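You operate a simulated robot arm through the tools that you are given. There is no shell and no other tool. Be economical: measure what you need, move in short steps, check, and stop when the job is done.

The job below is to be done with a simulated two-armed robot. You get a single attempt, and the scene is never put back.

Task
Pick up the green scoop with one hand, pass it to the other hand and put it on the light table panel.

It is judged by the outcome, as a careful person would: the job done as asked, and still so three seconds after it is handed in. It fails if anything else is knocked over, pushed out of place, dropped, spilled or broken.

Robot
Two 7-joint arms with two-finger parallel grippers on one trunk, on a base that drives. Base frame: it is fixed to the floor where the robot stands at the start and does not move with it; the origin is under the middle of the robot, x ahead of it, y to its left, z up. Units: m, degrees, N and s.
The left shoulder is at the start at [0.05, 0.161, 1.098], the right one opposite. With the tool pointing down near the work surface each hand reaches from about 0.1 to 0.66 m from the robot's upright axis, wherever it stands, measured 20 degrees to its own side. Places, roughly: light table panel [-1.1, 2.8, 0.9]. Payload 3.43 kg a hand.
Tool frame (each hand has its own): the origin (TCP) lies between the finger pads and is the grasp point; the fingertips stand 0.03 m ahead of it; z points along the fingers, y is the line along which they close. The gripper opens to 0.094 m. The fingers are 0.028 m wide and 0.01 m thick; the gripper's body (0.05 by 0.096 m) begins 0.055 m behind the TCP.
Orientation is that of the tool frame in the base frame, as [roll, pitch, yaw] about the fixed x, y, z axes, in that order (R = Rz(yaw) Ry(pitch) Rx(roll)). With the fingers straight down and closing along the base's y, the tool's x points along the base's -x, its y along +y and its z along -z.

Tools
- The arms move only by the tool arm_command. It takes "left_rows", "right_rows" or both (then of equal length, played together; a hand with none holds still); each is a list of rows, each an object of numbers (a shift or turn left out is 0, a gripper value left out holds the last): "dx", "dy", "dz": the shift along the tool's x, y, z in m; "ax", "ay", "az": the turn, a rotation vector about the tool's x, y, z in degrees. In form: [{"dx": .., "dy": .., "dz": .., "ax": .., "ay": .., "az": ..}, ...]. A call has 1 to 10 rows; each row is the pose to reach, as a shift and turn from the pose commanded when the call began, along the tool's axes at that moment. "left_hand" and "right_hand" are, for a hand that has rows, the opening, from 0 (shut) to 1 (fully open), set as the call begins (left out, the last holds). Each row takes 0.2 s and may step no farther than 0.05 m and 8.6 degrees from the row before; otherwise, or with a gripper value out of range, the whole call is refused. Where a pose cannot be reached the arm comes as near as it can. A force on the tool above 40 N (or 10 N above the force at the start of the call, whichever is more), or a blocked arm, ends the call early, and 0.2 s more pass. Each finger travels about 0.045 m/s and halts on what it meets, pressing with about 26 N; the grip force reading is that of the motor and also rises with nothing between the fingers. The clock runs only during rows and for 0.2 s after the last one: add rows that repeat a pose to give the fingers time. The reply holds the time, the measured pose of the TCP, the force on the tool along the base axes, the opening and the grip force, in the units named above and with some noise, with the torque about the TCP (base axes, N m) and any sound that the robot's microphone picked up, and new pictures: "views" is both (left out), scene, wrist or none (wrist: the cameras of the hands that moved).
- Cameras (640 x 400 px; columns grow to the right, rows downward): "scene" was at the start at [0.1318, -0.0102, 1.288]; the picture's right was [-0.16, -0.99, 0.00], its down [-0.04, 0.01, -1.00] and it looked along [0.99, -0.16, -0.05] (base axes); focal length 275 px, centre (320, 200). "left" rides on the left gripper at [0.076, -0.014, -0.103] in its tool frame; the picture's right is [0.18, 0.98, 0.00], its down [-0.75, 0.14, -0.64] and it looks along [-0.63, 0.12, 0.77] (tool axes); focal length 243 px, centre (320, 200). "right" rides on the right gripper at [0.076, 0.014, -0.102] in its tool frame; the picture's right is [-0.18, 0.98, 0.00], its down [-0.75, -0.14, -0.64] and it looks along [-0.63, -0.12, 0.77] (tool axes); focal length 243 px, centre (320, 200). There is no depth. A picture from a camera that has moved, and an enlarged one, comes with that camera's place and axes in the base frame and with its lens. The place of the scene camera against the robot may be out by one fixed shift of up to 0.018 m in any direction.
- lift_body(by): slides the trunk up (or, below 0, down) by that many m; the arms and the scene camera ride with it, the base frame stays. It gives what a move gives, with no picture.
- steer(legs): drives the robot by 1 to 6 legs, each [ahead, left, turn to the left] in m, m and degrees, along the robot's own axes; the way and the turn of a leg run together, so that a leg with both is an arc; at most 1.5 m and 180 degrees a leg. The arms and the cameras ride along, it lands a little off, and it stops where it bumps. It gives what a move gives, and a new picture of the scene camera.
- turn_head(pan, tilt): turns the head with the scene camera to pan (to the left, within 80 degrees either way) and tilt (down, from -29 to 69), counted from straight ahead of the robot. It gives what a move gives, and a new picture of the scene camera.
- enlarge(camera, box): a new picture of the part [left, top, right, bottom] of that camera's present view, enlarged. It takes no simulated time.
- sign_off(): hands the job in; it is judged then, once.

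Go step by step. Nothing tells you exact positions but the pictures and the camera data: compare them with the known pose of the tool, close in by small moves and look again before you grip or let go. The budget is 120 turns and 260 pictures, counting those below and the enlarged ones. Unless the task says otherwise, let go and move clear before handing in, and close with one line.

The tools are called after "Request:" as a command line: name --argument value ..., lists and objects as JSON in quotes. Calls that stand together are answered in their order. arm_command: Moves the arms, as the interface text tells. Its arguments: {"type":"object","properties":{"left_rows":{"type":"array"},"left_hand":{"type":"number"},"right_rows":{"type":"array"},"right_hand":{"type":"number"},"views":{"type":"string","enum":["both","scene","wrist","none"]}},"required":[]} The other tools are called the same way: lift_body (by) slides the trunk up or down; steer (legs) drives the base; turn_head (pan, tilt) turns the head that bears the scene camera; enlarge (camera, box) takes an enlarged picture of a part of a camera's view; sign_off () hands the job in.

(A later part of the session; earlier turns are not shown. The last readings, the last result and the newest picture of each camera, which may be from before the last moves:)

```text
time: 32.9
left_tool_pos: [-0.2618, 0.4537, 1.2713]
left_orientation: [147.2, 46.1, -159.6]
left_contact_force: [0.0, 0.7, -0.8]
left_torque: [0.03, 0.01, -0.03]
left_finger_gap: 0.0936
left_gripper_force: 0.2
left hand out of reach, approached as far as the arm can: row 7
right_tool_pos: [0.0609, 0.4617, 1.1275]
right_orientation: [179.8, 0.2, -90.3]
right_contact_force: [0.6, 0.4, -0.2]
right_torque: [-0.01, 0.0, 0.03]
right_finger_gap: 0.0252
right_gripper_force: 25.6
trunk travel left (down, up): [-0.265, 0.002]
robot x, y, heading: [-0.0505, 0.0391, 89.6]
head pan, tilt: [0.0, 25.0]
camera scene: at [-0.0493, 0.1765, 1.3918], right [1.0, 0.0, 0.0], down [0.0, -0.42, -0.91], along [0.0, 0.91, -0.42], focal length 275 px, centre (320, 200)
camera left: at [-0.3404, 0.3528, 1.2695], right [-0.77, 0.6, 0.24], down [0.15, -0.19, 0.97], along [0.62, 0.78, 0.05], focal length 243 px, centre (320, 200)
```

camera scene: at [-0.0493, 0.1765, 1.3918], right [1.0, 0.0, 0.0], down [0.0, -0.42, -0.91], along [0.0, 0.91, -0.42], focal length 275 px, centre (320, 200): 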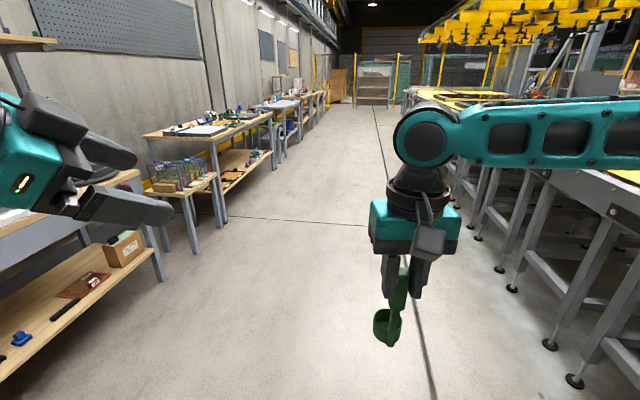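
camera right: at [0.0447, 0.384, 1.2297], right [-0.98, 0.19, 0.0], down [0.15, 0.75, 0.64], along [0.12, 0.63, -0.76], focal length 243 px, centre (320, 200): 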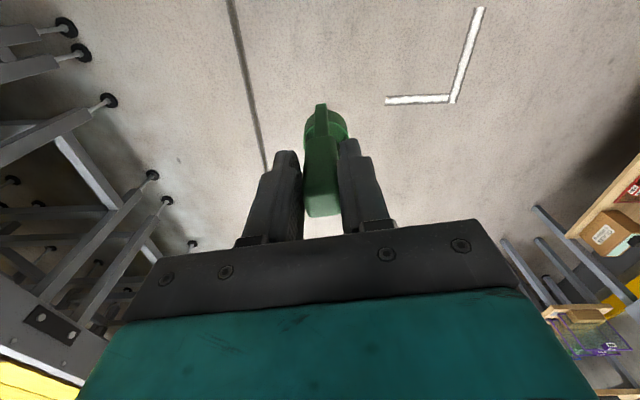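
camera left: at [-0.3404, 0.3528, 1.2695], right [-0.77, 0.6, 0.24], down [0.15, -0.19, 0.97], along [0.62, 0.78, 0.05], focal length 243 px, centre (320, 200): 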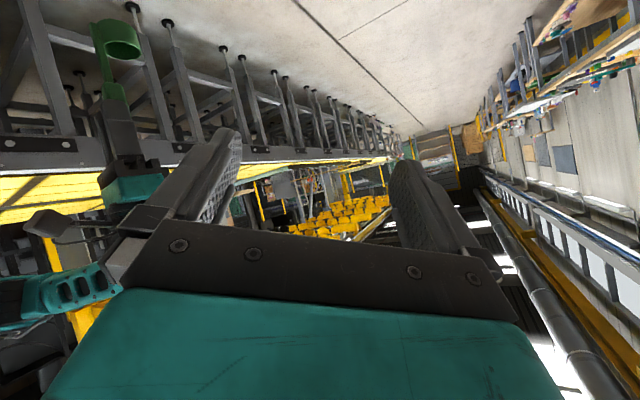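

I'll turn the left hand to point right (30° below horizontal) and bring it to about 14 cm short of the stem.

Request:
arm_command --left_rows '[{"dx": -0.0045, "dy": -0.0255, "dz": 0.0232, "ax": 7.0, "ay": -2.44, "az": 1.16}, {"dx": -0.009, "dy": -0.051, "dz": 0.0464, "ax": 14.0, "ay": -4.9, "az": 2.3}, {"dx": -0.0137, "dy": -0.0767, "dz": 0.0697, "ax": 21, "ay": -7.3, "az": 3.5}, {"dx": -0.0183, "dy": -0.1023, "dz": 0.093, "ax": 28, "ay": -9.8, "az": 4.6}, {"dx": -0.023, "dy": -0.1279, "dz": 0.116, "ax": 35, "ay": -12.2, "az": 5.8}, {"dx": -0.0275, "dy": -0.1534, "dz": 0.1394, "ax": 42, "ay": -14.7, "az": 7}, {"dx": -0.032, "dy": -0.179, "dz": 0.1626, "ax": 48.9, "ay": -17.1, "az": 8.1}, {"dx": -0.032, "dy": -0.179, "dz": 0.1626, "ax": 48.9, "ay": -17.1, "az": 8.1}]'

```text
time: 34.6
left_tool_pos: [-0.0558, 0.4702, 1.1275]
left_orientation: [179.7, 59.5, -179.1]
left_contact_force: [0.6, -4.8, -0.2]
left_torque: [0.14, -0.09, 0.16]
left_finger_gap: 0.094
left_gripper_force: 0.0
left hand out of reach, approached as far as the arm can: row 1, 2, 3, 4, 5, 6, 7
right_tool_pos: [0.0623, 0.4645, 1.1244]
right_orientation: [179.8, -0.1, -90.4]
right_contact_force: [1.0, 1.4, -1.0]
right_torque: [-0.05, 0.04, -0.01]
right_finger_gap: 0.0255
right_gripper_force: 26.0
trunk travel left (down, up): [-0.265, 0.002]
robot x, y, heading: [-0.0529, 0.0389, 89.7]
head pan, tilt: [0.0, 25.0]
camera scene: at [-0.0478, 0.1812, 1.391], right [1.0, -0.01, 0.0], down [0.0, -0.43, -0.9], along [0.0, 0.9, -0.43], focal length 275 px, centre (320, 200)
camera left: at [-0.1838, 0.4543, 1.1141], right [-0.12, 0.98, -0.15], down [-0.17, 0.13, 0.98], along [0.98, 0.14, 0.15], focal length 243 px, centre (320, 200)
```

scene: 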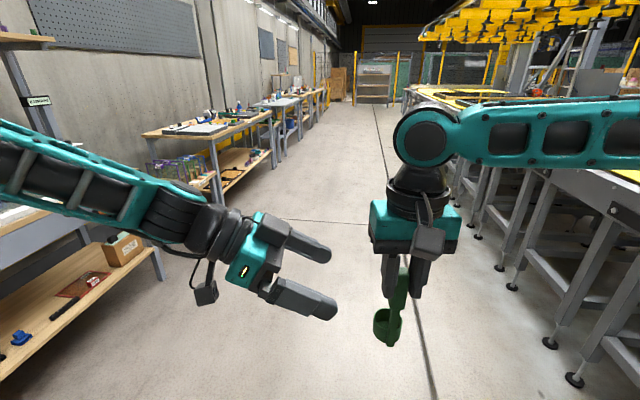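
left: 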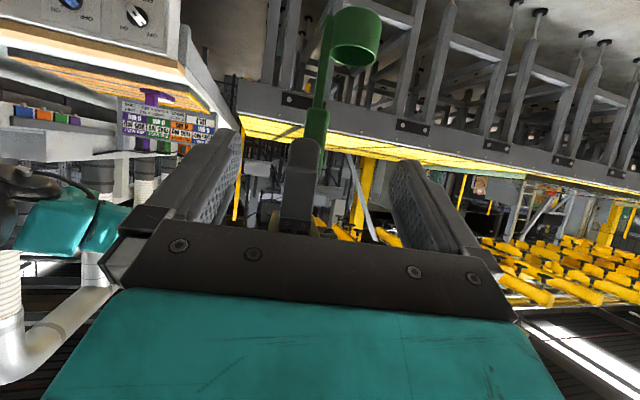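

The left hand is aligned with the stem. I'll zoom its view to set the height.

Request:
enlarge --camera "left" --box '[240, 0, 400, 200]'

```text
2.00 times, centred on (320, 100) of left
camera zoom: at [-0.1838, 0.4543, 1.1141], right [-0.12, 0.98, -0.15], down [-0.17, 0.13, 0.98], along [0.98, 0.14, 0.15], focal length 485 px, centre (320, 400)
```

zoom: 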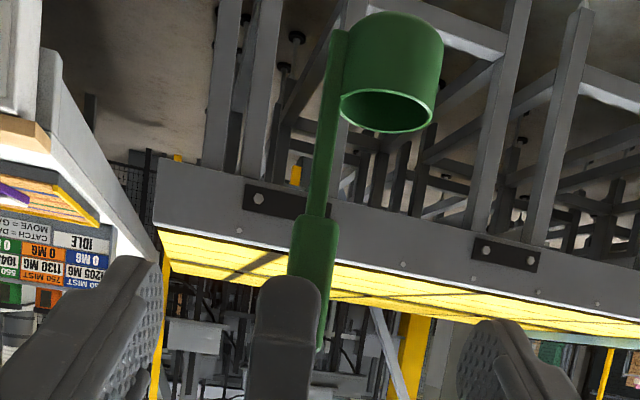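

From the hand camera, thick handle bottom ≈1.062, cup rim ≈1.007, stem at y≈0.473. So I'll aim the left grip at (0.062, 0.473, 1.036), and stop short first to check.

Request:
arm_command --left_rows '[{"dx": 0.02, "dy": 0.002, "dz": 0.02}, {"dx": 0.02, "dy": 0.003, "dz": 0.055}, {"dx": 0.02, "dy": 0.003, "dz": 0.09}, {"dx": 0.02, "dy": 0.003, "dz": 0.09}]'

Request:
enlarge --camera "left" --box '[200, 0, 440, 240]'

```text
time: 35.6
left_tool_pos: [0.0058, 0.4603, 1.0632]
left_orientation: [-179.6, 59.3, 179.1]
left_contact_force: [-0.1, 0.3, -0.2]
left_torque: [-0.03, -0.03, -0.02]
left_finger_gap: 0.094
left_gripper_force: 0.0
right_tool_pos: [0.0596, 0.4612, 1.1278]
right_orientation: [179.8, 0.2, -90.3]
right_contact_force: [-0.4, -0.6, -0.2]
right_torque: [0.0, -0.04, 0.01]
right_finger_gap: 0.0251
right_gripper_force: 26.3
trunk travel left (down, up): [-0.265, 0.002]
robot x, y, heading: [-0.0514, 0.0412, 89.9]
head pan, tilt: [0.0, 25.0]
camera scene: at [-0.0505, 0.1763, 1.3918], right [1.0, 0.0, 0.0], down [0.0, -0.42, -0.91], along [0.0, 0.91, -0.42], focal length 275 px, centre (320, 200)
camera left: at [-0.1222, 0.4502, 1.0501], right [-0.07, 0.98, -0.16], down [-0.16, 0.15, 0.98], along [0.98, 0.1, 0.15], focal length 243 px, centre (320, 200)
```

scene: 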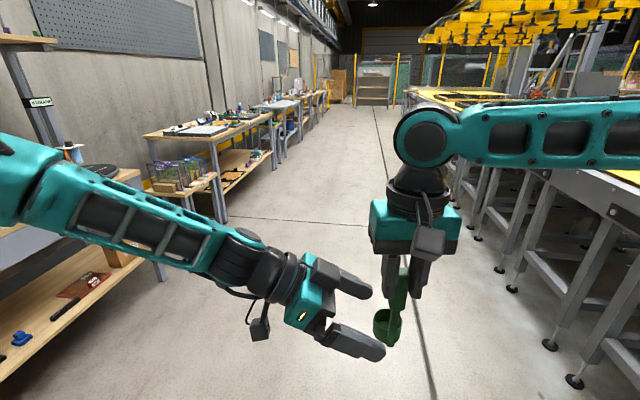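
left: 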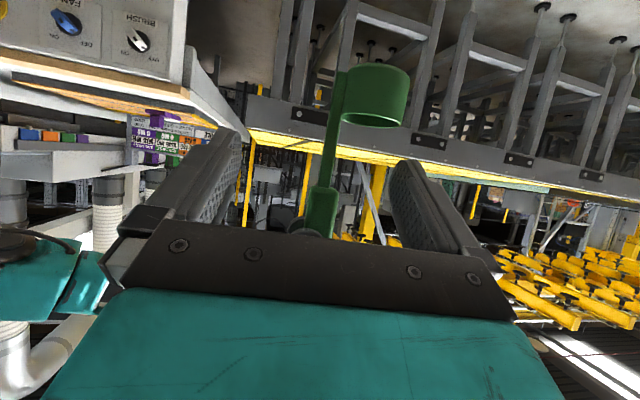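

```text
1.67 times, centred on (320, 120) of left
camera zoom: at [-0.1222, 0.4502, 1.0501], right [-0.07, 0.98, -0.16], down [-0.16, 0.15, 0.98], along [0.98, 0.1, 0.15], focal length 404 px, centre (320, 333)
```

zoom: 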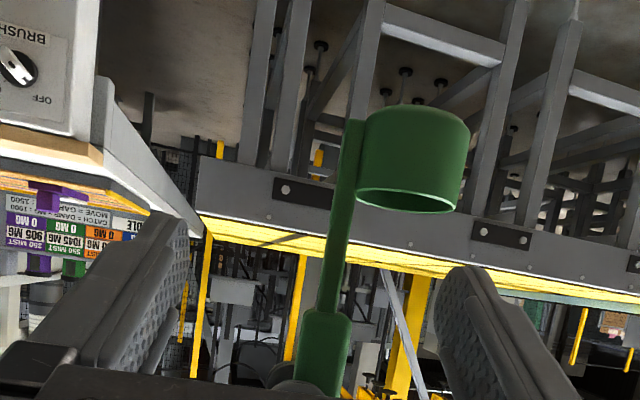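

The gap is clean. I'll advance onto the stem at z≈1.039, centred at y≈0.471.

Request:
arm_command --left_rows '[{"dx": -0.006, "dy": 0.011, "dz": 0.015}, {"dx": -0.006, "dy": 0.011, "dz": 0.037}, {"dx": -0.006, "dy": 0.011, "dz": 0.057}, {"dx": -0.006, "dy": 0.011, "dz": 0.057}]'

Request:
enlarge --camera "left" --box '[200, 0, 440, 240]'

Request:
enlarge --camera "scene" --box '[340, 240, 460, 360]'

```text
time: 36.6
left_tool_pos: [0.0558, 0.4675, 1.0413]
left_orientation: [-179.6, 59.3, 179.1]
left_contact_force: [0.1, 0.3, 0.1]
left_torque: [0.02, -0.01, 0.0]
left_finger_gap: 0.094
left_gripper_force: 0.1
right_tool_pos: [0.0591, 0.4604, 1.1279]
right_orientation: [179.9, 0.2, -90.3]
right_contact_force: [0.0, 0.3, -0.6]
right_torque: [-0.01, 0.02, 0.02]
right_finger_gap: 0.0254
right_gripper_force: 26.4
trunk travel left (down, up): [-0.265, 0.002]
robot x, y, heading: [-0.0495, 0.0428, 89.9]
head pan, tilt: [0.0, 25.0]
camera scene: at [-0.0504, 0.1766, 1.3918], right [1.0, 0.0, 0.0], down [0.0, -0.42, -0.91], along [0.0, 0.91, -0.42], focal length 275 px, centre (320, 200)
camera left: at [-0.071, 0.4573, 1.0284], right [-0.07, 0.98, -0.16], down [-0.16, 0.15, 0.98], along [0.98, 0.1, 0.15], focal length 243 px, centre (320, 200)
```

scene: 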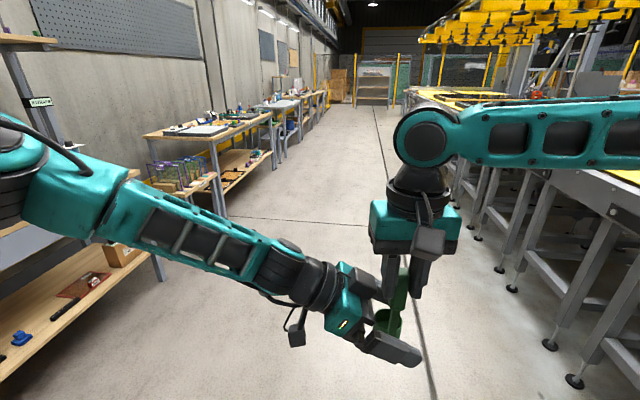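
left: 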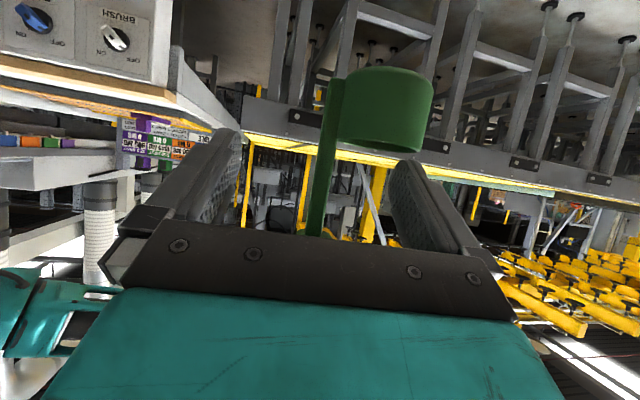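

```text
1.67 times, centred on (320, 120) of left
camera zoom: at [-0.071, 0.4573, 1.0284], right [-0.07, 0.98, -0.16], down [-0.16, 0.15, 0.98], along [0.98, 0.1, 0.15], focal length 404 px, centre (320, 333)
```

zoom: 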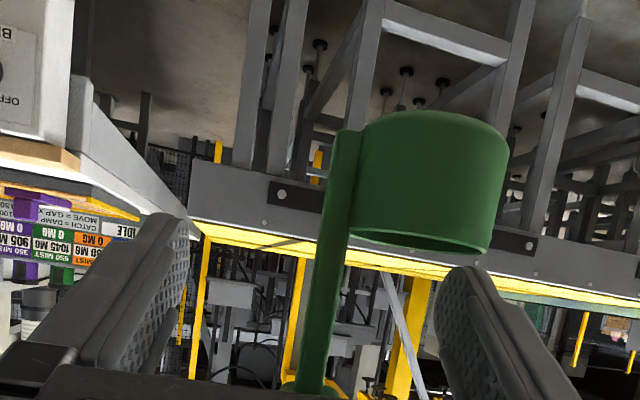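

```text
3.33 times, centred on (400, 300) of scene
camera zoom: at [-0.0504, 0.1766, 1.3918], right [1.0, 0.0, 0.0], down [0.0, -0.42, -0.91], along [0.0, 0.91, -0.42], focal length 918 px, centre (53, -133)
```

zoom: 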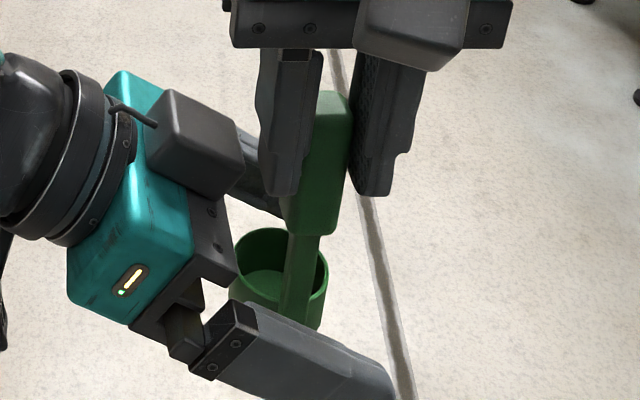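

Aligned. Closing the left hand on the stem.

Request:
arm_command --left_rows '[{"dy": 0.003, "dz": 0.003}, {"dy": 0.003, "dz": 0.003}, {"dy": 0.003, "dz": 0.003}, {"dy": 0.003, "dz": 0.003}, {"dy": 0.003, "dz": 0.003}, {"dy": 0.003, "dz": 0.003}, {"dy": 0.003, "dz": 0.003}, {"dy": 0.003, "dz": 0.003}]' --left_hand 0

Request:
enlarge --camera "scene" --box '[340, 240, 460, 360]'

```text
time: 38.5
left_tool_pos: [0.0578, 0.4699, 1.0397]
left_orientation: [-179.6, 59.3, 178.9]
left_contact_force: [-0.9, -11.9, 6.6]
left_torque: [0.43, -0.1, 0.01]
left_finger_gap: 0.0126
left_gripper_force: 25.8
right_tool_pos: [0.0593, 0.4621, 1.1269]
right_orientation: [179.8, 0.3, -90.5]
right_contact_force: [0.5, 12.1, -7.4]
right_torque: [0.46, 0.0, 0.0]
right_finger_gap: 0.0255
right_gripper_force: 25.9
trunk travel left (down, up): [-0.265, 0.002]
robot x, y, heading: [-0.0541, 0.0427, 89.6]
head pan, tilt: [0.0, 25.0]
camera scene: at [-0.0502, 0.1767, 1.3917], right [1.0, 0.0, 0.0], down [0.0, -0.42, -0.91], along [0.0, 0.91, -0.42], focal length 275 px, centre (320, 200)
camera left: at [-0.0688, 0.4597, 1.027], right [-0.07, 0.98, -0.16], down [-0.16, 0.15, 0.98], along [0.98, 0.09, 0.15], focal length 243 px, centre (320, 200)
```

scene: 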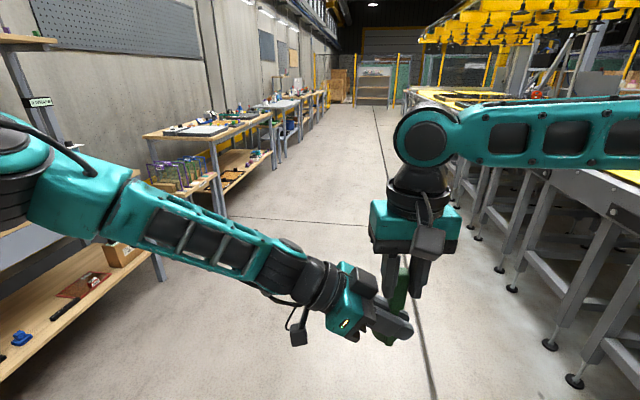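
left: 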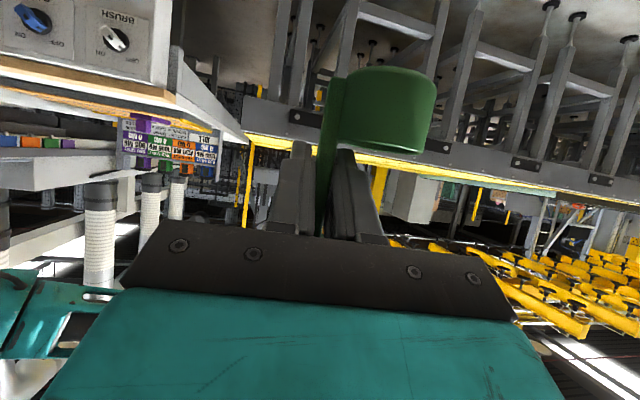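

```text
3.33 times, centred on (400, 300) of scene
camera zoom: at [-0.0502, 0.1767, 1.3917], right [1.0, 0.0, 0.0], down [0.0, -0.42, -0.91], along [0.0, 0.91, -0.42], focal length 918 px, centre (53, -133)
```

zoom: 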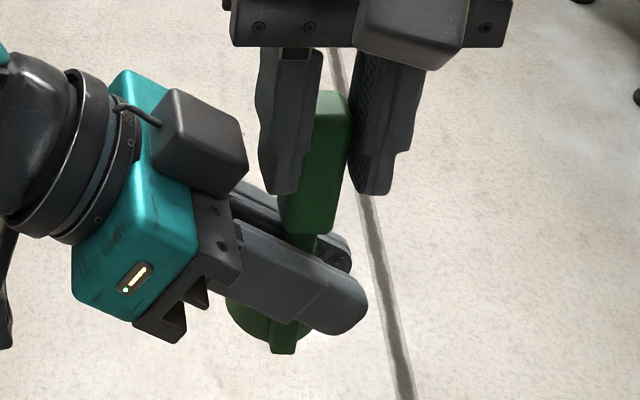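

Both hands hold the scoop. I'll open the right only partly so its finger doesn't strike the left hand, then rise.

Request:
arm_command --right_rows '[{}, {}, {}]' --right_hand 0.4

Request:
enlarge --camera "scene" --box '[340, 240, 460, 360]'

```text
time: 39.2
left_tool_pos: [0.0568, 0.4718, 1.0394]
left_orientation: [-179.6, 59.2, 179.1]
left_contact_force: [0.0, -0.4, 0.4]
left_torque: [-0.03, 0.02, -0.02]
left_finger_gap: 0.0127
left_gripper_force: 25.6
right_tool_pos: [0.0602, 0.4601, 1.1276]
right_orientation: [179.9, 0.2, -90.3]
right_contact_force: [0.6, 0.4, 0.0]
right_torque: [0.01, 0.03, 0.01]
right_finger_gap: 0.0376
right_gripper_force: 0.0
trunk travel left (down, up): [-0.265, 0.002]
robot x, y, heading: [-0.052, 0.0421, 89.7]
head pan, tilt: [0.0, 25.0]
camera scene: at [-0.0501, 0.1766, 1.3917], right [1.0, 0.0, 0.0], down [0.0, -0.42, -0.91], along [0.0, 0.91, -0.42], focal length 275 px, centre (320, 200)
camera right: at [0.0447, 0.384, 1.2298], right [-0.98, 0.19, 0.0], down [0.15, 0.75, 0.64], along [0.12, 0.63, -0.76], focal length 243 px, centre (320, 200)
```

scene: 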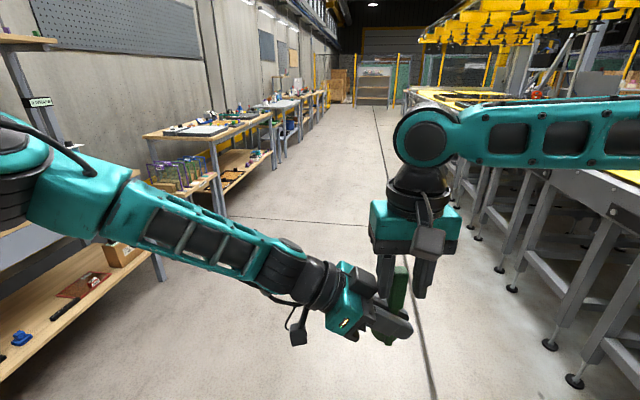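
right: 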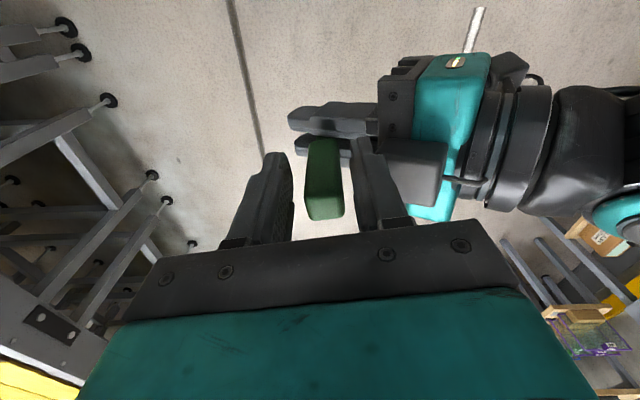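

```text
3.33 times, centred on (400, 300) of scene
camera zoom: at [-0.0501, 0.1766, 1.3917], right [1.0, 0.0, 0.0], down [0.0, -0.42, -0.91], along [0.0, 0.91, -0.42], focal length 918 px, centre (53, -133)
```

zoom: 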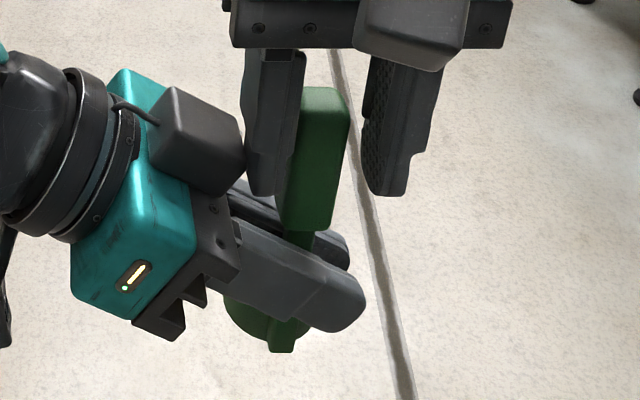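

The scoop hangs in the left hand. Raising the right hand straight up and away.

Request:
arm_command --right_rows '[{"dz": -0.02}, {"dz": -0.045}, {"dz": -0.075, "dy": -0.01}, {"dz": -0.1, "dy": -0.05}, {"dz": -0.1, "dy": -0.09}, {"dz": -0.1, "dy": -0.13}, {"dz": -0.1, "dy": -0.13}]'

Request:
enlarge --camera "scene" --box '[340, 240, 460, 360]'

```text
time: 40.9
left_tool_pos: [0.0571, 0.4718, 1.0394]
left_orientation: [-179.6, 59.2, 179.1]
left_contact_force: [0.0, -0.3, -0.2]
left_torque: [0.01, -0.02, -0.03]
left_finger_gap: 0.0126
left_gripper_force: 25.8
right_tool_pos: [0.1907, 0.4603, 1.2276]
right_orientation: [179.9, 0.2, -90.4]
right_contact_force: [-1.3, 0.1, 1.0]
right_torque: [-0.01, -0.01, 0.05]
right_finger_gap: 0.0375
right_gripper_force: 0.0
trunk travel left (down, up): [-0.265, 0.002]
robot x, y, heading: [-0.0511, 0.0381, 89.9]
head pan, tilt: [0.0, 25.0]
camera scene: at [-0.0507, 0.1769, 1.3917], right [1.0, 0.0, 0.0], down [0.0, -0.42, -0.91], along [0.0, 0.91, -0.42], focal length 275 px, centre (320, 200)
camera right: at [0.1751, 0.3833, 1.3294], right [-0.98, 0.19, 0.0], down [0.15, 0.75, 0.64], along [0.12, 0.63, -0.77], focal length 243 px, centre (320, 200)
```

scene: 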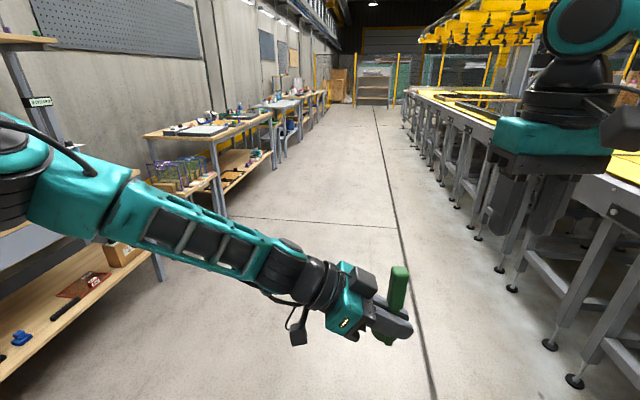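
right: 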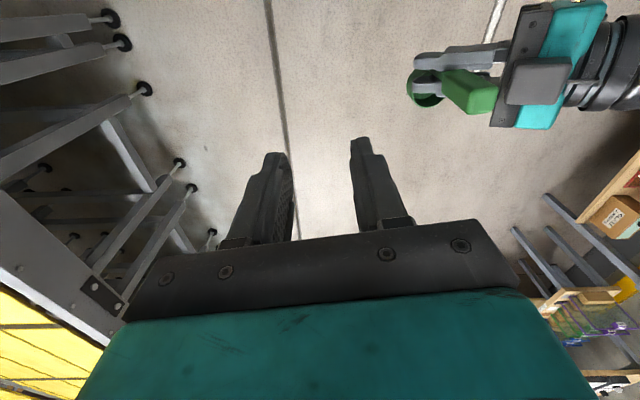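

```text
3.33 times, centred on (400, 300) of scene
camera zoom: at [-0.0507, 0.1769, 1.3917], right [1.0, 0.0, 0.0], down [0.0, -0.42, -0.91], along [0.0, 0.91, -0.42], focal length 918 px, centre (53, -133)
```

zoom: 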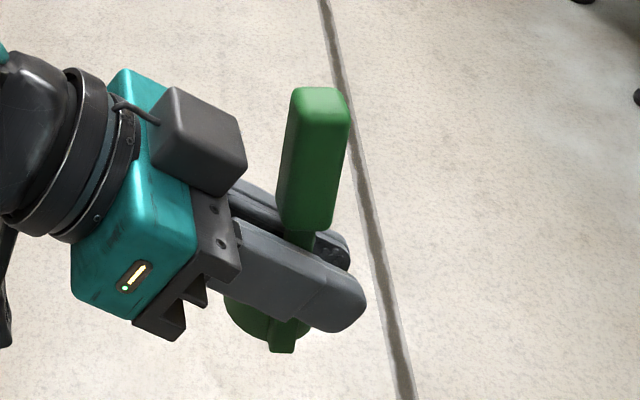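

Handover complete; the scoop hangs upright in the left hand. Now let me look at the light table.

Request:
enlarge --camera "scene" --box '[130, 80, 290, 180]'

```text
4.00 times, centred on (210, 130) of scene
camera zoom: at [-0.0507, 0.1769, 1.3917], right [1.0, 0.0, 0.0], down [0.0, -0.42, -0.91], along [0.0, 0.91, -0.42], focal length 1102 px, centre (760, 480)
```

zoom: 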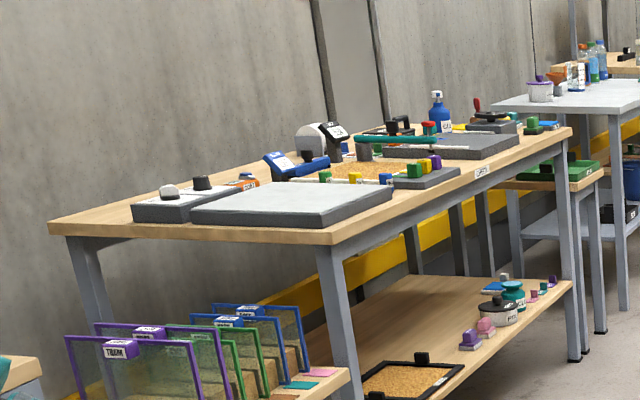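

The near pale flat box (centre ≈ (-1.1, 2.7), top ≈0.9) is the light table. I'll bring the left arm forward and up to a travel pose, to let me place from the aisle with the base well back; and lift the right arm clear.

Request:
arm_command --left_rows '[{"dx": -0.001, "dy": 0.02, "dz": -0.024}, {"dx": -0.002, "dy": 0.045, "dz": -0.048}, {"dx": -0.003, "dy": 0.07, "dz": -0.072}, {"dx": -0.003, "dy": 0.1, "dz": -0.094}, {"dx": -0.003, "dy": 0.1, "dz": -0.094}]' --right_rows '[{"dz": -0.03}, {"dz": -0.06, "dx": 0.02}, {"dz": -0.09, "dx": 0.05}, {"dz": -0.12, "dx": 0.08}, {"dz": -0.12, "dx": 0.1}]'

```text
time: 42.0
left_tool_pos: [-0.0197, 0.5716, 1.0917]
left_orientation: [-179.6, 59.2, 179.2]
left_contact_force: [0.4, 0.9, -0.3]
left_torque: [-0.01, 0.01, 0.0]
left_finger_gap: 0.0127
left_gripper_force: 25.2
right_tool_pos: [0.191, 0.3576, 1.3515]
right_orientation: [179.8, 0.1, -90.4]
right_contact_force: [0.6, -0.2, 1.1]
right_torque: [0.0, 0.03, 0.04]
right_finger_gap: 0.0376
right_gripper_force: 0.0
trunk travel left (down, up): [-0.265, 0.002]
robot x, y, heading: [-0.0547, 0.0406, 89.7]
head pan, tilt: [0.0, 25.0]
camera scene: at [-0.0498, 0.1762, 1.3918], right [1.0, 0.0, 0.0], down [0.0, -0.42, -0.91], along [0.0, 0.91, -0.42], focal length 275 px, centre (320, 200)
camera right: at [0.1757, 0.2808, 1.4529], right [-0.98, 0.19, 0.0], down [0.15, 0.75, 0.64], along [0.12, 0.63, -0.77], focal length 243 px, centre (320, 200)
camera left: at [-0.146, 0.5611, 1.0786], right [-0.07, 0.98, -0.16], down [-0.16, 0.15, 0.98], along [0.98, 0.1, 0.15], focal length 243 px, centre (320, 200)
```

scene: 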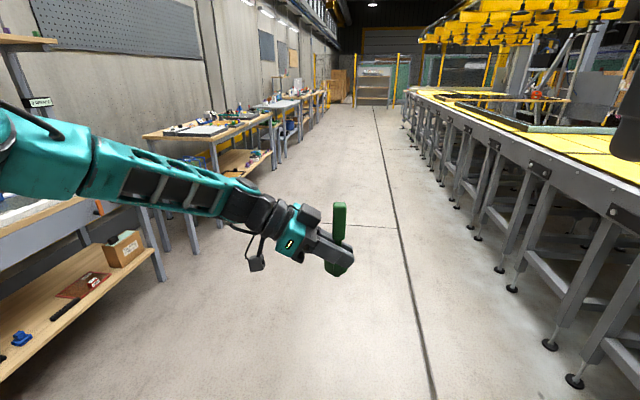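
right: 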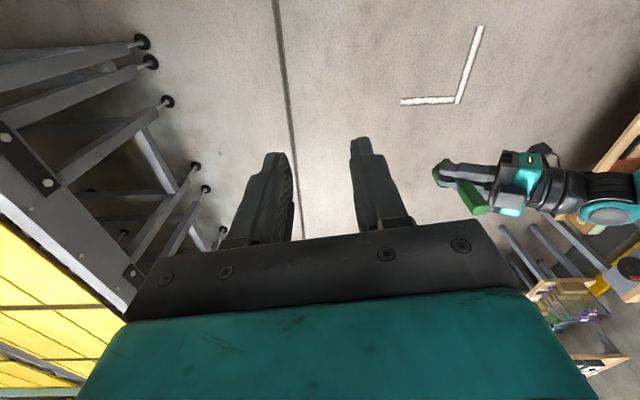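
left: 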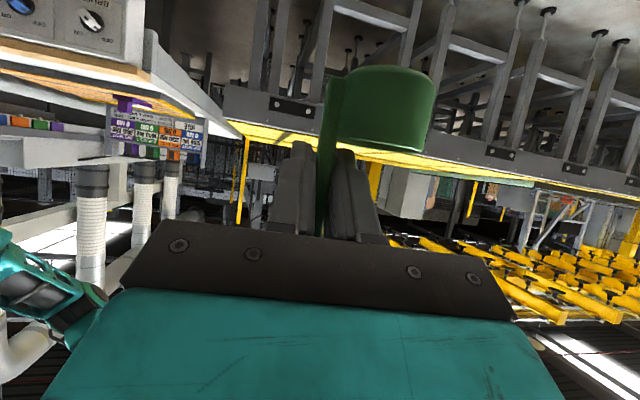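

Driving up the aisle to beside the bench, in two legs, then turning left to face it at a distance.

Request:
steer --legs '[[1.3, 0, 0], [1.27, 0, 0]]'

Request:
steer --legs '[[0, 0, 45], [0, 0, 45]]'

```text
time: 54.8
left_tool_pos: [0.0211, 3.1825, 1.0922]
left_orientation: [-179.6, 59.2, 178.6]
left_contact_force: [0.3, 0.2, -1.0]
left_torque: [-0.01, 0.0, 0.06]
left_finger_gap: 0.0125
left_gripper_force: 25.9
right_tool_pos: [0.2284, 2.9687, 1.3496]
right_orientation: [179.9, 0.2, -90.9]
right_contact_force: [0.2, -0.1, -0.8]
right_torque: [0.0, 0.0, 0.01]
right_finger_gap: 0.0376
right_gripper_force: 0.1
trunk travel left (down, up): [-0.265, 0.002]
robot x, y, heading: [-0.0215, 2.6521, 89.3]
head pan, tilt: [0.0, 25.0]
camera scene: at [-0.0139, 2.7879, 1.3917], right [1.0, -0.01, 0.0], down [-0.01, -0.42, -0.91], along [0.01, 0.91, -0.42], focal length 275 px, centre (320, 200)
```

scene: 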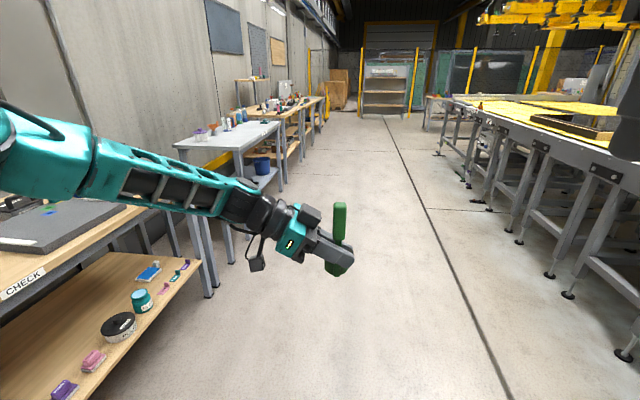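

```text
time: 59.2
left_tool_pos: [-0.5475, 2.7011, 1.0916]
left_orientation: [-179.5, 59.2, -92.8]
left_contact_force: [-0.6, 1.1, -0.2]
left_torque: [0.0, -0.01, 0.01]
left_finger_gap: 0.0126
left_gripper_force: 25.7
right_tool_pos: [-0.3281, 2.9034, 1.3496]
right_orientation: [180.0, 0.2, -2.1]
right_contact_force: [-0.3, -0.1, 0.2]
right_torque: [-0.06, -0.01, 0.01]
right_finger_gap: 0.0375
right_gripper_force: 0.1
trunk travel left (down, up): [-0.265, 0.002]
robot x, y, heading: [-0.0187, 2.6504, 177.9]
head pan, tilt: [0.0, 25.0]
camera scene: at [-0.1479, 2.6604, 1.3917], right [0.04, 1.0, 0.0], down [0.42, -0.02, -0.91], along [-0.91, 0.03, -0.42], focal length 275 px, centre (320, 200)
```

scene: 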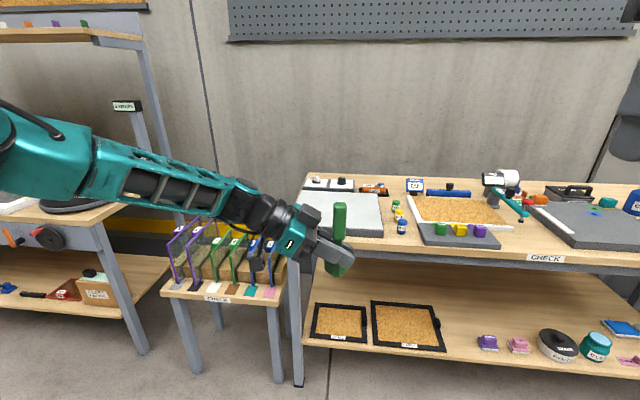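

The light table panel is ahead: about x −0.90…−1.24, y 2.6…2.93. I'll square up, shift right and approach partway.

Request:
steer --legs '[[0, -0.11, 2], [0.3, 0, 0]]'

Request:
turn_head --pan 0 --tilt 38

```text
time: 62.1
left_tool_pos: [-0.8546, 2.7933, 1.0908]
left_orientation: [-179.6, 59.1, -90.8]
left_contact_force: [-0.4, -0.8, -0.5]
left_torque: [0.01, -0.02, 0.01]
left_finger_gap: 0.0129
left_gripper_force: 26.5
right_tool_pos: [-0.6417, 3.0017, 1.35]
right_orientation: [179.9, 0.3, -0.1]
right_contact_force: [0.1, -1.3, -0.3]
right_torque: [0.01, 0.0, 0.03]
right_finger_gap: 0.0375
right_gripper_force: 0.2
trunk travel left (down, up): [-0.265, 0.002]
robot x, y, heading: [-0.3214, 2.7594, 179.7]
head pan, tilt: [0.0, 25.0]
camera scene: at [-0.4529, 2.7653, 1.3917], right [0.0, 1.0, 0.0], down [0.42, 0.0, -0.91], along [-0.91, 0.0, -0.42], focal length 275 px, centre (320, 200)
```

scene: 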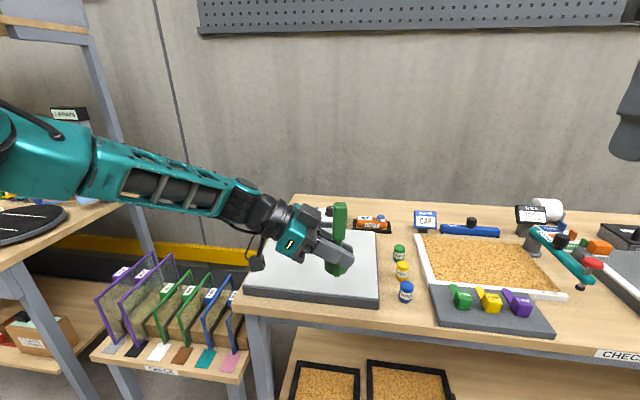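

```text
time: 62.9
left_tool_pos: [-0.8539, 2.7929, 1.0926]
left_orientation: [-179.6, 59.2, -90.8]
left_contact_force: [1.3, 0.0, -1.1]
left_torque: [-0.01, 0.01, 0.03]
left_finger_gap: 0.0129
left_gripper_force: 25.9
right_tool_pos: [-0.6398, 3.002, 1.3503]
right_orientation: [179.8, 0.2, -0.1]
right_contact_force: [-0.1, -0.3, 1.0]
right_torque: [-0.01, 0.02, -0.01]
right_finger_gap: 0.0375
right_gripper_force: 0.1
trunk travel left (down, up): [-0.265, 0.002]
robot x, y, heading: [-0.3232, 2.7614, 179.7]
head pan, tilt: [0.0, 38.0]
camera scene: at [-0.4464, 2.7653, 1.3715], right [0.0, 1.0, 0.0], down [0.62, 0.0, -0.79], along [-0.79, 0.0, -0.62], focal length 275 px, centre (320, 200)
```

scene: 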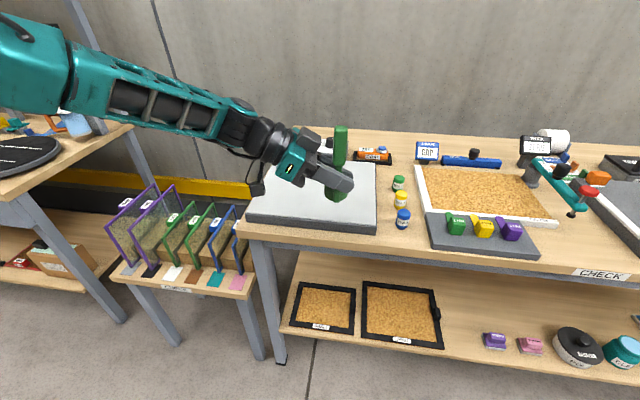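

Panel confirmed beneath the planned spot. Driving 0.2 m further ahead.

Request:
steer --legs '[[0.2, 0, 0]]'

Request:
enlarge --camera "left" --box '[160, 0, 480, 200]'

```text
time: 64.5
left_tool_pos: [-1.0606, 2.7927, 1.0901]
left_orientation: [-179.5, 59.2, -90.6]
left_contact_force: [-0.5, -0.9, -0.5]
left_torque: [0.02, -0.03, -0.02]
left_finger_gap: 0.0127
left_gripper_force: 25.9
right_tool_pos: [-0.847, 3.002, 1.3509]
right_orientation: [179.9, 0.2, -0.1]
right_contact_force: [0.3, 0.0, -0.4]
right_torque: [-0.03, -0.07, -0.01]
right_finger_gap: 0.0376
right_gripper_force: 0.1
trunk travel left (down, up): [-0.265, 0.002]
robot x, y, heading: [-0.5263, 2.7621, 180.2]
head pan, tilt: [0.0, 38.0]
camera scene: at [-0.6527, 2.7654, 1.3713], right [0.0, 1.0, 0.0], down [0.62, 0.0, -0.79], along [-0.79, 0.0, -0.62], focal length 275 px, centre (320, 200)
```

scene: 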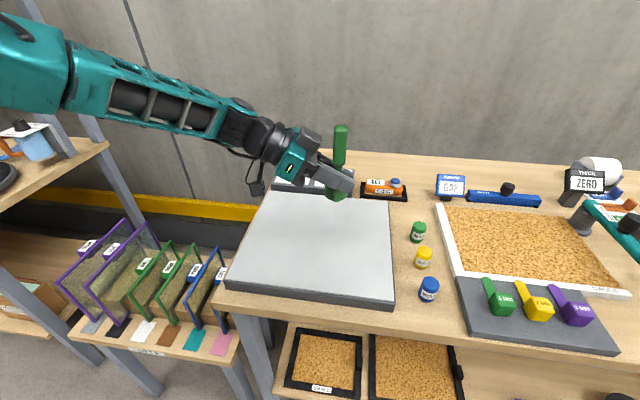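

```text
2.00 times, centred on (320, 100) of left
camera zoom: at [-1.0471, 2.6664, 1.0779], right [-0.98, -0.08, -0.16], down [-0.15, -0.16, 0.98], along [-0.1, 0.98, 0.15], focal length 485 px, centre (320, 400)
```

zoom: 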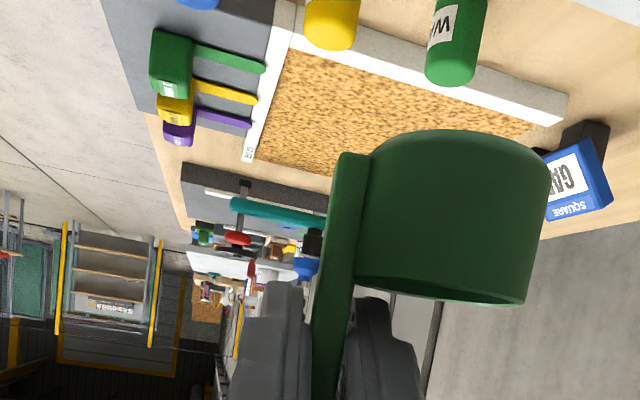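

The scoop is over the panel (top ≈0.87 by two views; scoop base ≈1.035). I'll lower with the trunk in stages.

Request:
lift_body --by -0.11

Request:
enlarge --camera "left" --box '[0, 0, 640, 400]'

Request:
enlarge --camera "scene" --box '[180, 60, 460, 340]'

```text
time: 65.9
left_tool_pos: [-1.0583, 2.7919, 0.9825]
left_orientation: [-179.6, 59.2, -90.7]
left_contact_force: [-0.4, 0.1, -0.5]
left_torque: [0.0, 0.01, 0.0]
left_finger_gap: 0.0128
left_gripper_force: 26.3
right_tool_pos: [-0.8464, 3.0022, 1.2396]
right_orientation: [179.9, 0.2, -0.1]
right_contact_force: [-0.9, -1.0, 0.5]
right_torque: [-0.03, 0.01, 0.01]
right_finger_gap: 0.0376
right_gripper_force: 0.1
trunk travel left (down, up): [-0.155, 0.112]
robot x, y, heading: [-0.5276, 2.7628, 180.2]
head pan, tilt: [0.0, 38.0]
```

```text
1.00 times, centred on (320, 200) of left
camera zoom: at [-1.0464, 2.6664, 0.9684], right [-0.98, -0.08, -0.16], down [-0.15, -0.16, 0.98], along [-0.1, 0.98, 0.15], focal length 243 px, centre (320, 200)
```

zoom: 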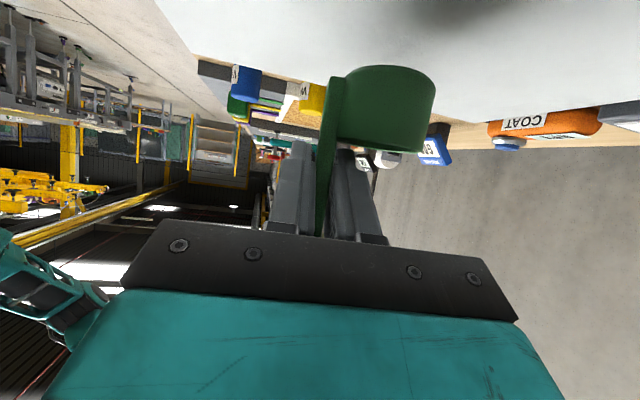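

```text
1.43 times, centred on (320, 200) of scene
camera zoom: at [-0.6518, 2.7653, 1.2615], right [0.0, 1.0, 0.0], down [0.62, 0.0, -0.79], along [-0.79, 0.0, -0.62], focal length 393 px, centre (320, 200)
```

zoom: 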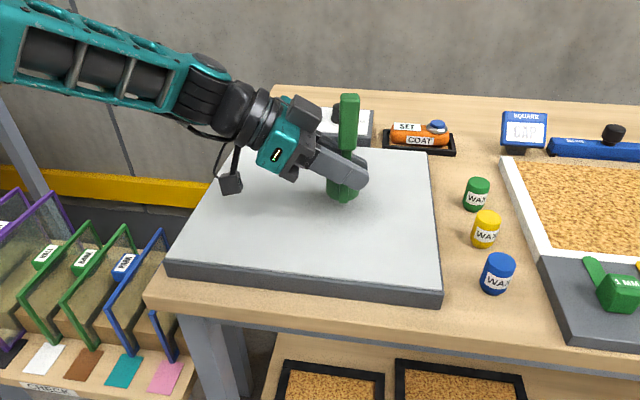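

About 4 cm remain. Lowering 2.5 cm more, then checking.

Request:
lift_body --by -0.025

Request:
enlarge --camera "left" --box '[200, 0, 520, 200]'

Request:
enlarge --camera "scene" --box '[240, 120, 400, 220]'

```text
time: 66.6
left_tool_pos: [-1.0593, 2.7928, 0.9564]
left_orientation: [-179.6, 59.1, -90.7]
left_contact_force: [-0.5, -0.2, -1.0]
left_torque: [0.0, 0.01, 0.02]
left_finger_gap: 0.0129
left_gripper_force: 25.8
right_tool_pos: [-0.8464, 3.002, 1.2153]
right_orientation: [179.9, 0.1, -0.1]
right_contact_force: [-0.8, 0.2, -0.3]
right_torque: [-0.01, -0.03, 0.02]
right_finger_gap: 0.0375
right_gripper_force: 0.2
trunk travel left (down, up): [-0.13, 0.137]
robot x, y, heading: [-0.5276, 2.7588, 179.8]
head pan, tilt: [0.0, 38.0]
```

```text
2.00 times, centred on (360, 100) of left
camera zoom: at [-1.0464, 2.6664, 0.9433], right [-0.98, -0.08, -0.16], down [-0.15, -0.16, 0.98], along [-0.1, 0.98, 0.15], focal length 485 px, centre (240, 400)
```

zoom: 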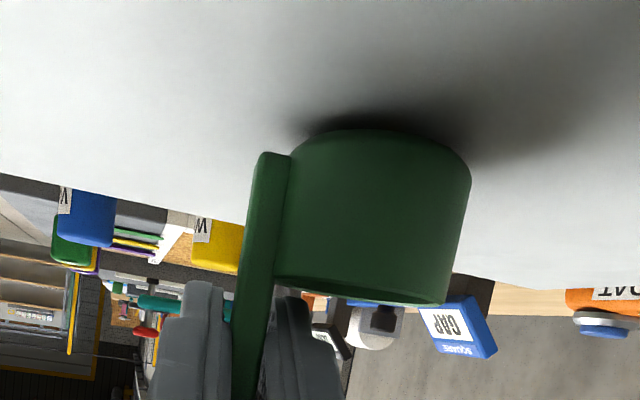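

```text
4.00 times, centred on (320, 170) of scene
camera zoom: at [-0.6518, 2.7653, 1.2364], right [0.0, 1.0, 0.0], down [0.62, 0.0, -0.79], along [-0.79, 0.0, -0.62], focal length 1102 px, centre (320, 320)
```

zoom: 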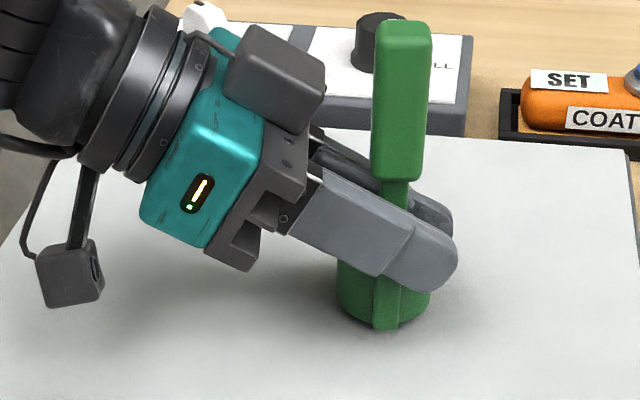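

Very close to the surface; contact shadow tightening. Lowering 1 cm and reading the force.

Request:
lift_body --by -0.01

Request:
enlarge --camera "left" --box '[240, 20, 480, 170]'

```text
time: 67.2
left_tool_pos: [-1.0575, 2.7935, 0.9529]
left_orientation: [179.5, 59.6, -91.2]
left_contact_force: [2.1, -2.3, 26.1]
left_torque: [0.14, 0.28, 0.01]
left_finger_gap: 0.013
left_gripper_force: 26.2
right_tool_pos: [-0.8445, 3.0021, 1.2069]
right_orientation: [179.9, 0.4, -0.1]
right_contact_force: [0.2, -0.4, 0.1]
right_torque: [-0.01, 0.0, 0.01]
right_finger_gap: 0.0373
right_gripper_force: 0.1
trunk travel left (down, up): [-0.12, 0.147]
robot x, y, heading: [-0.5262, 2.7591, 180.0]
head pan, tilt: [0.0, 38.0]
```

```text
2.67 times, centred on (360, 95) of left
camera zoom: at [-1.0462, 2.6669, 0.9385], right [-0.98, -0.08, -0.15], down [-0.14, -0.17, 0.98], along [-0.1, 0.98, 0.16], focal length 647 px, centre (213, 480)
```

zoom: 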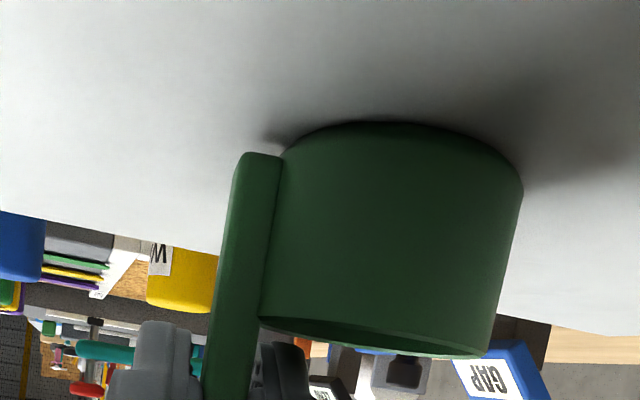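

Contact (26 N). I'll relieve most of the pressure by raising about 5 mm.

Request:
lift_body --by -0.0

Request:
lift_body --by 0.005

```text
time: 67.7
left_tool_pos: [-1.0581, 2.7933, 0.9527]
left_orientation: [179.4, 59.5, -91.5]
left_contact_force: [0.1, -3.2, 31.1]
left_torque: [0.21, 0.45, 0.01]
left_finger_gap: 0.0129
left_gripper_force: 25.8
right_tool_pos: [-0.8424, 3.0017, 1.2065]
right_orientation: [179.9, 0.4, -0.1]
right_contact_force: [0.0, 0.0, -0.9]
right_torque: [0.0, -0.02, -0.01]
right_finger_gap: 0.0372
right_gripper_force: 0.0
trunk travel left (down, up): [-0.12, 0.147]
robot x, y, heading: [-0.5287, 2.7593, 180.1]
head pan, tilt: [0.0, 38.0]
```

```text
time: 68.2
left_tool_pos: [-1.0591, 2.7934, 0.953]
left_orientation: [-180.0, 59.3, -91.0]
left_contact_force: [-5.3, 2.7, 17.2]
left_torque: [0.33, 0.52, 0.01]
left_finger_gap: 0.0127
left_gripper_force: 25.5
right_tool_pos: [-0.8455, 3.0021, 1.2103]
right_orientation: [179.9, 0.3, -0.1]
right_contact_force: [-0.2, 0.0, 0.7]
right_torque: [-0.02, 0.01, 0.01]
right_finger_gap: 0.0372
right_gripper_force: 0.1
trunk travel left (down, up): [-0.125, 0.142]
robot x, y, heading: [-0.5299, 2.7647, 179.8]
head pan, tilt: [0.0, 38.0]
```

Request:
lift_body --by 0.003

Request:
enlarge --camera "left" --box '[240, 20, 480, 170]'

Request:
enlarge --camera "scene" --box '[240, 110, 400, 210]'

```text
time: 68.8
left_tool_pos: [-1.0583, 2.7927, 0.952]
left_orientation: [-179.4, 59.2, -90.5]
left_contact_force: [-1.2, 1.8, 6.8]
left_torque: [0.23, 0.26, -0.02]
left_finger_gap: 0.0129
left_gripper_force: 25.9
right_tool_pos: [-0.8455, 3.0018, 1.2136]
right_orientation: [179.9, 0.3, -0.1]
right_contact_force: [-0.3, -0.7, 0.6]
right_torque: [0.02, 0.03, 0.0]
right_finger_gap: 0.0376
right_gripper_force: 0.1
trunk travel left (down, up): [-0.128, 0.139]
robot x, y, heading: [-0.5304, 2.7627, 179.9]
head pan, tilt: [0.0, 38.0]
```

```text
2.67 times, centred on (360, 95) of left
camera zoom: at [-1.0452, 2.6663, 0.9401], right [-0.98, -0.07, -0.16], down [-0.15, -0.16, 0.98], along [-0.1, 0.98, 0.15], focal length 647 px, centre (213, 480)
```

zoom: 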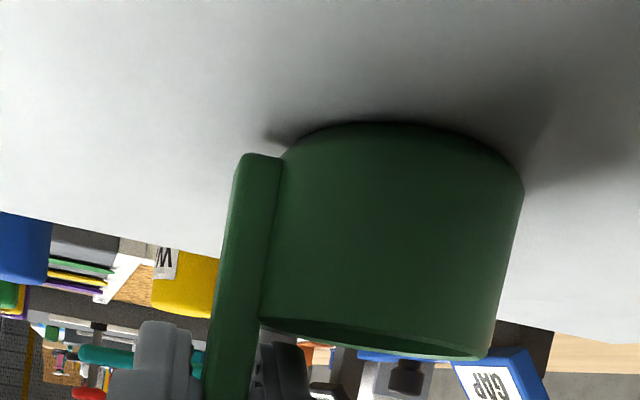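

```text
4.00 times, centred on (320, 160) of scene
camera zoom: at [-0.6513, 2.7654, 1.2344], right [0.0, 1.0, 0.0], down [0.62, 0.0, -0.79], along [-0.79, 0.0, -0.62], focal length 1102 px, centre (320, 360)
```

zoom: 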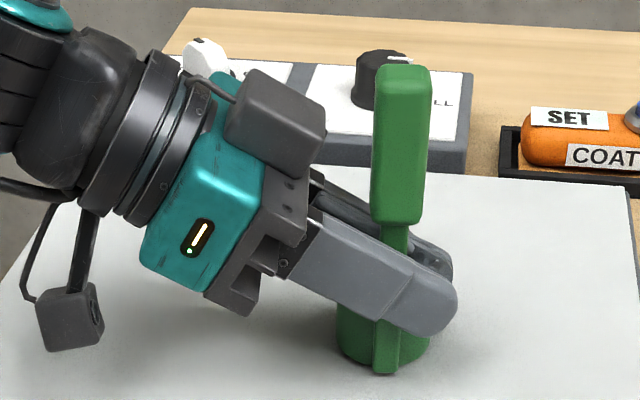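

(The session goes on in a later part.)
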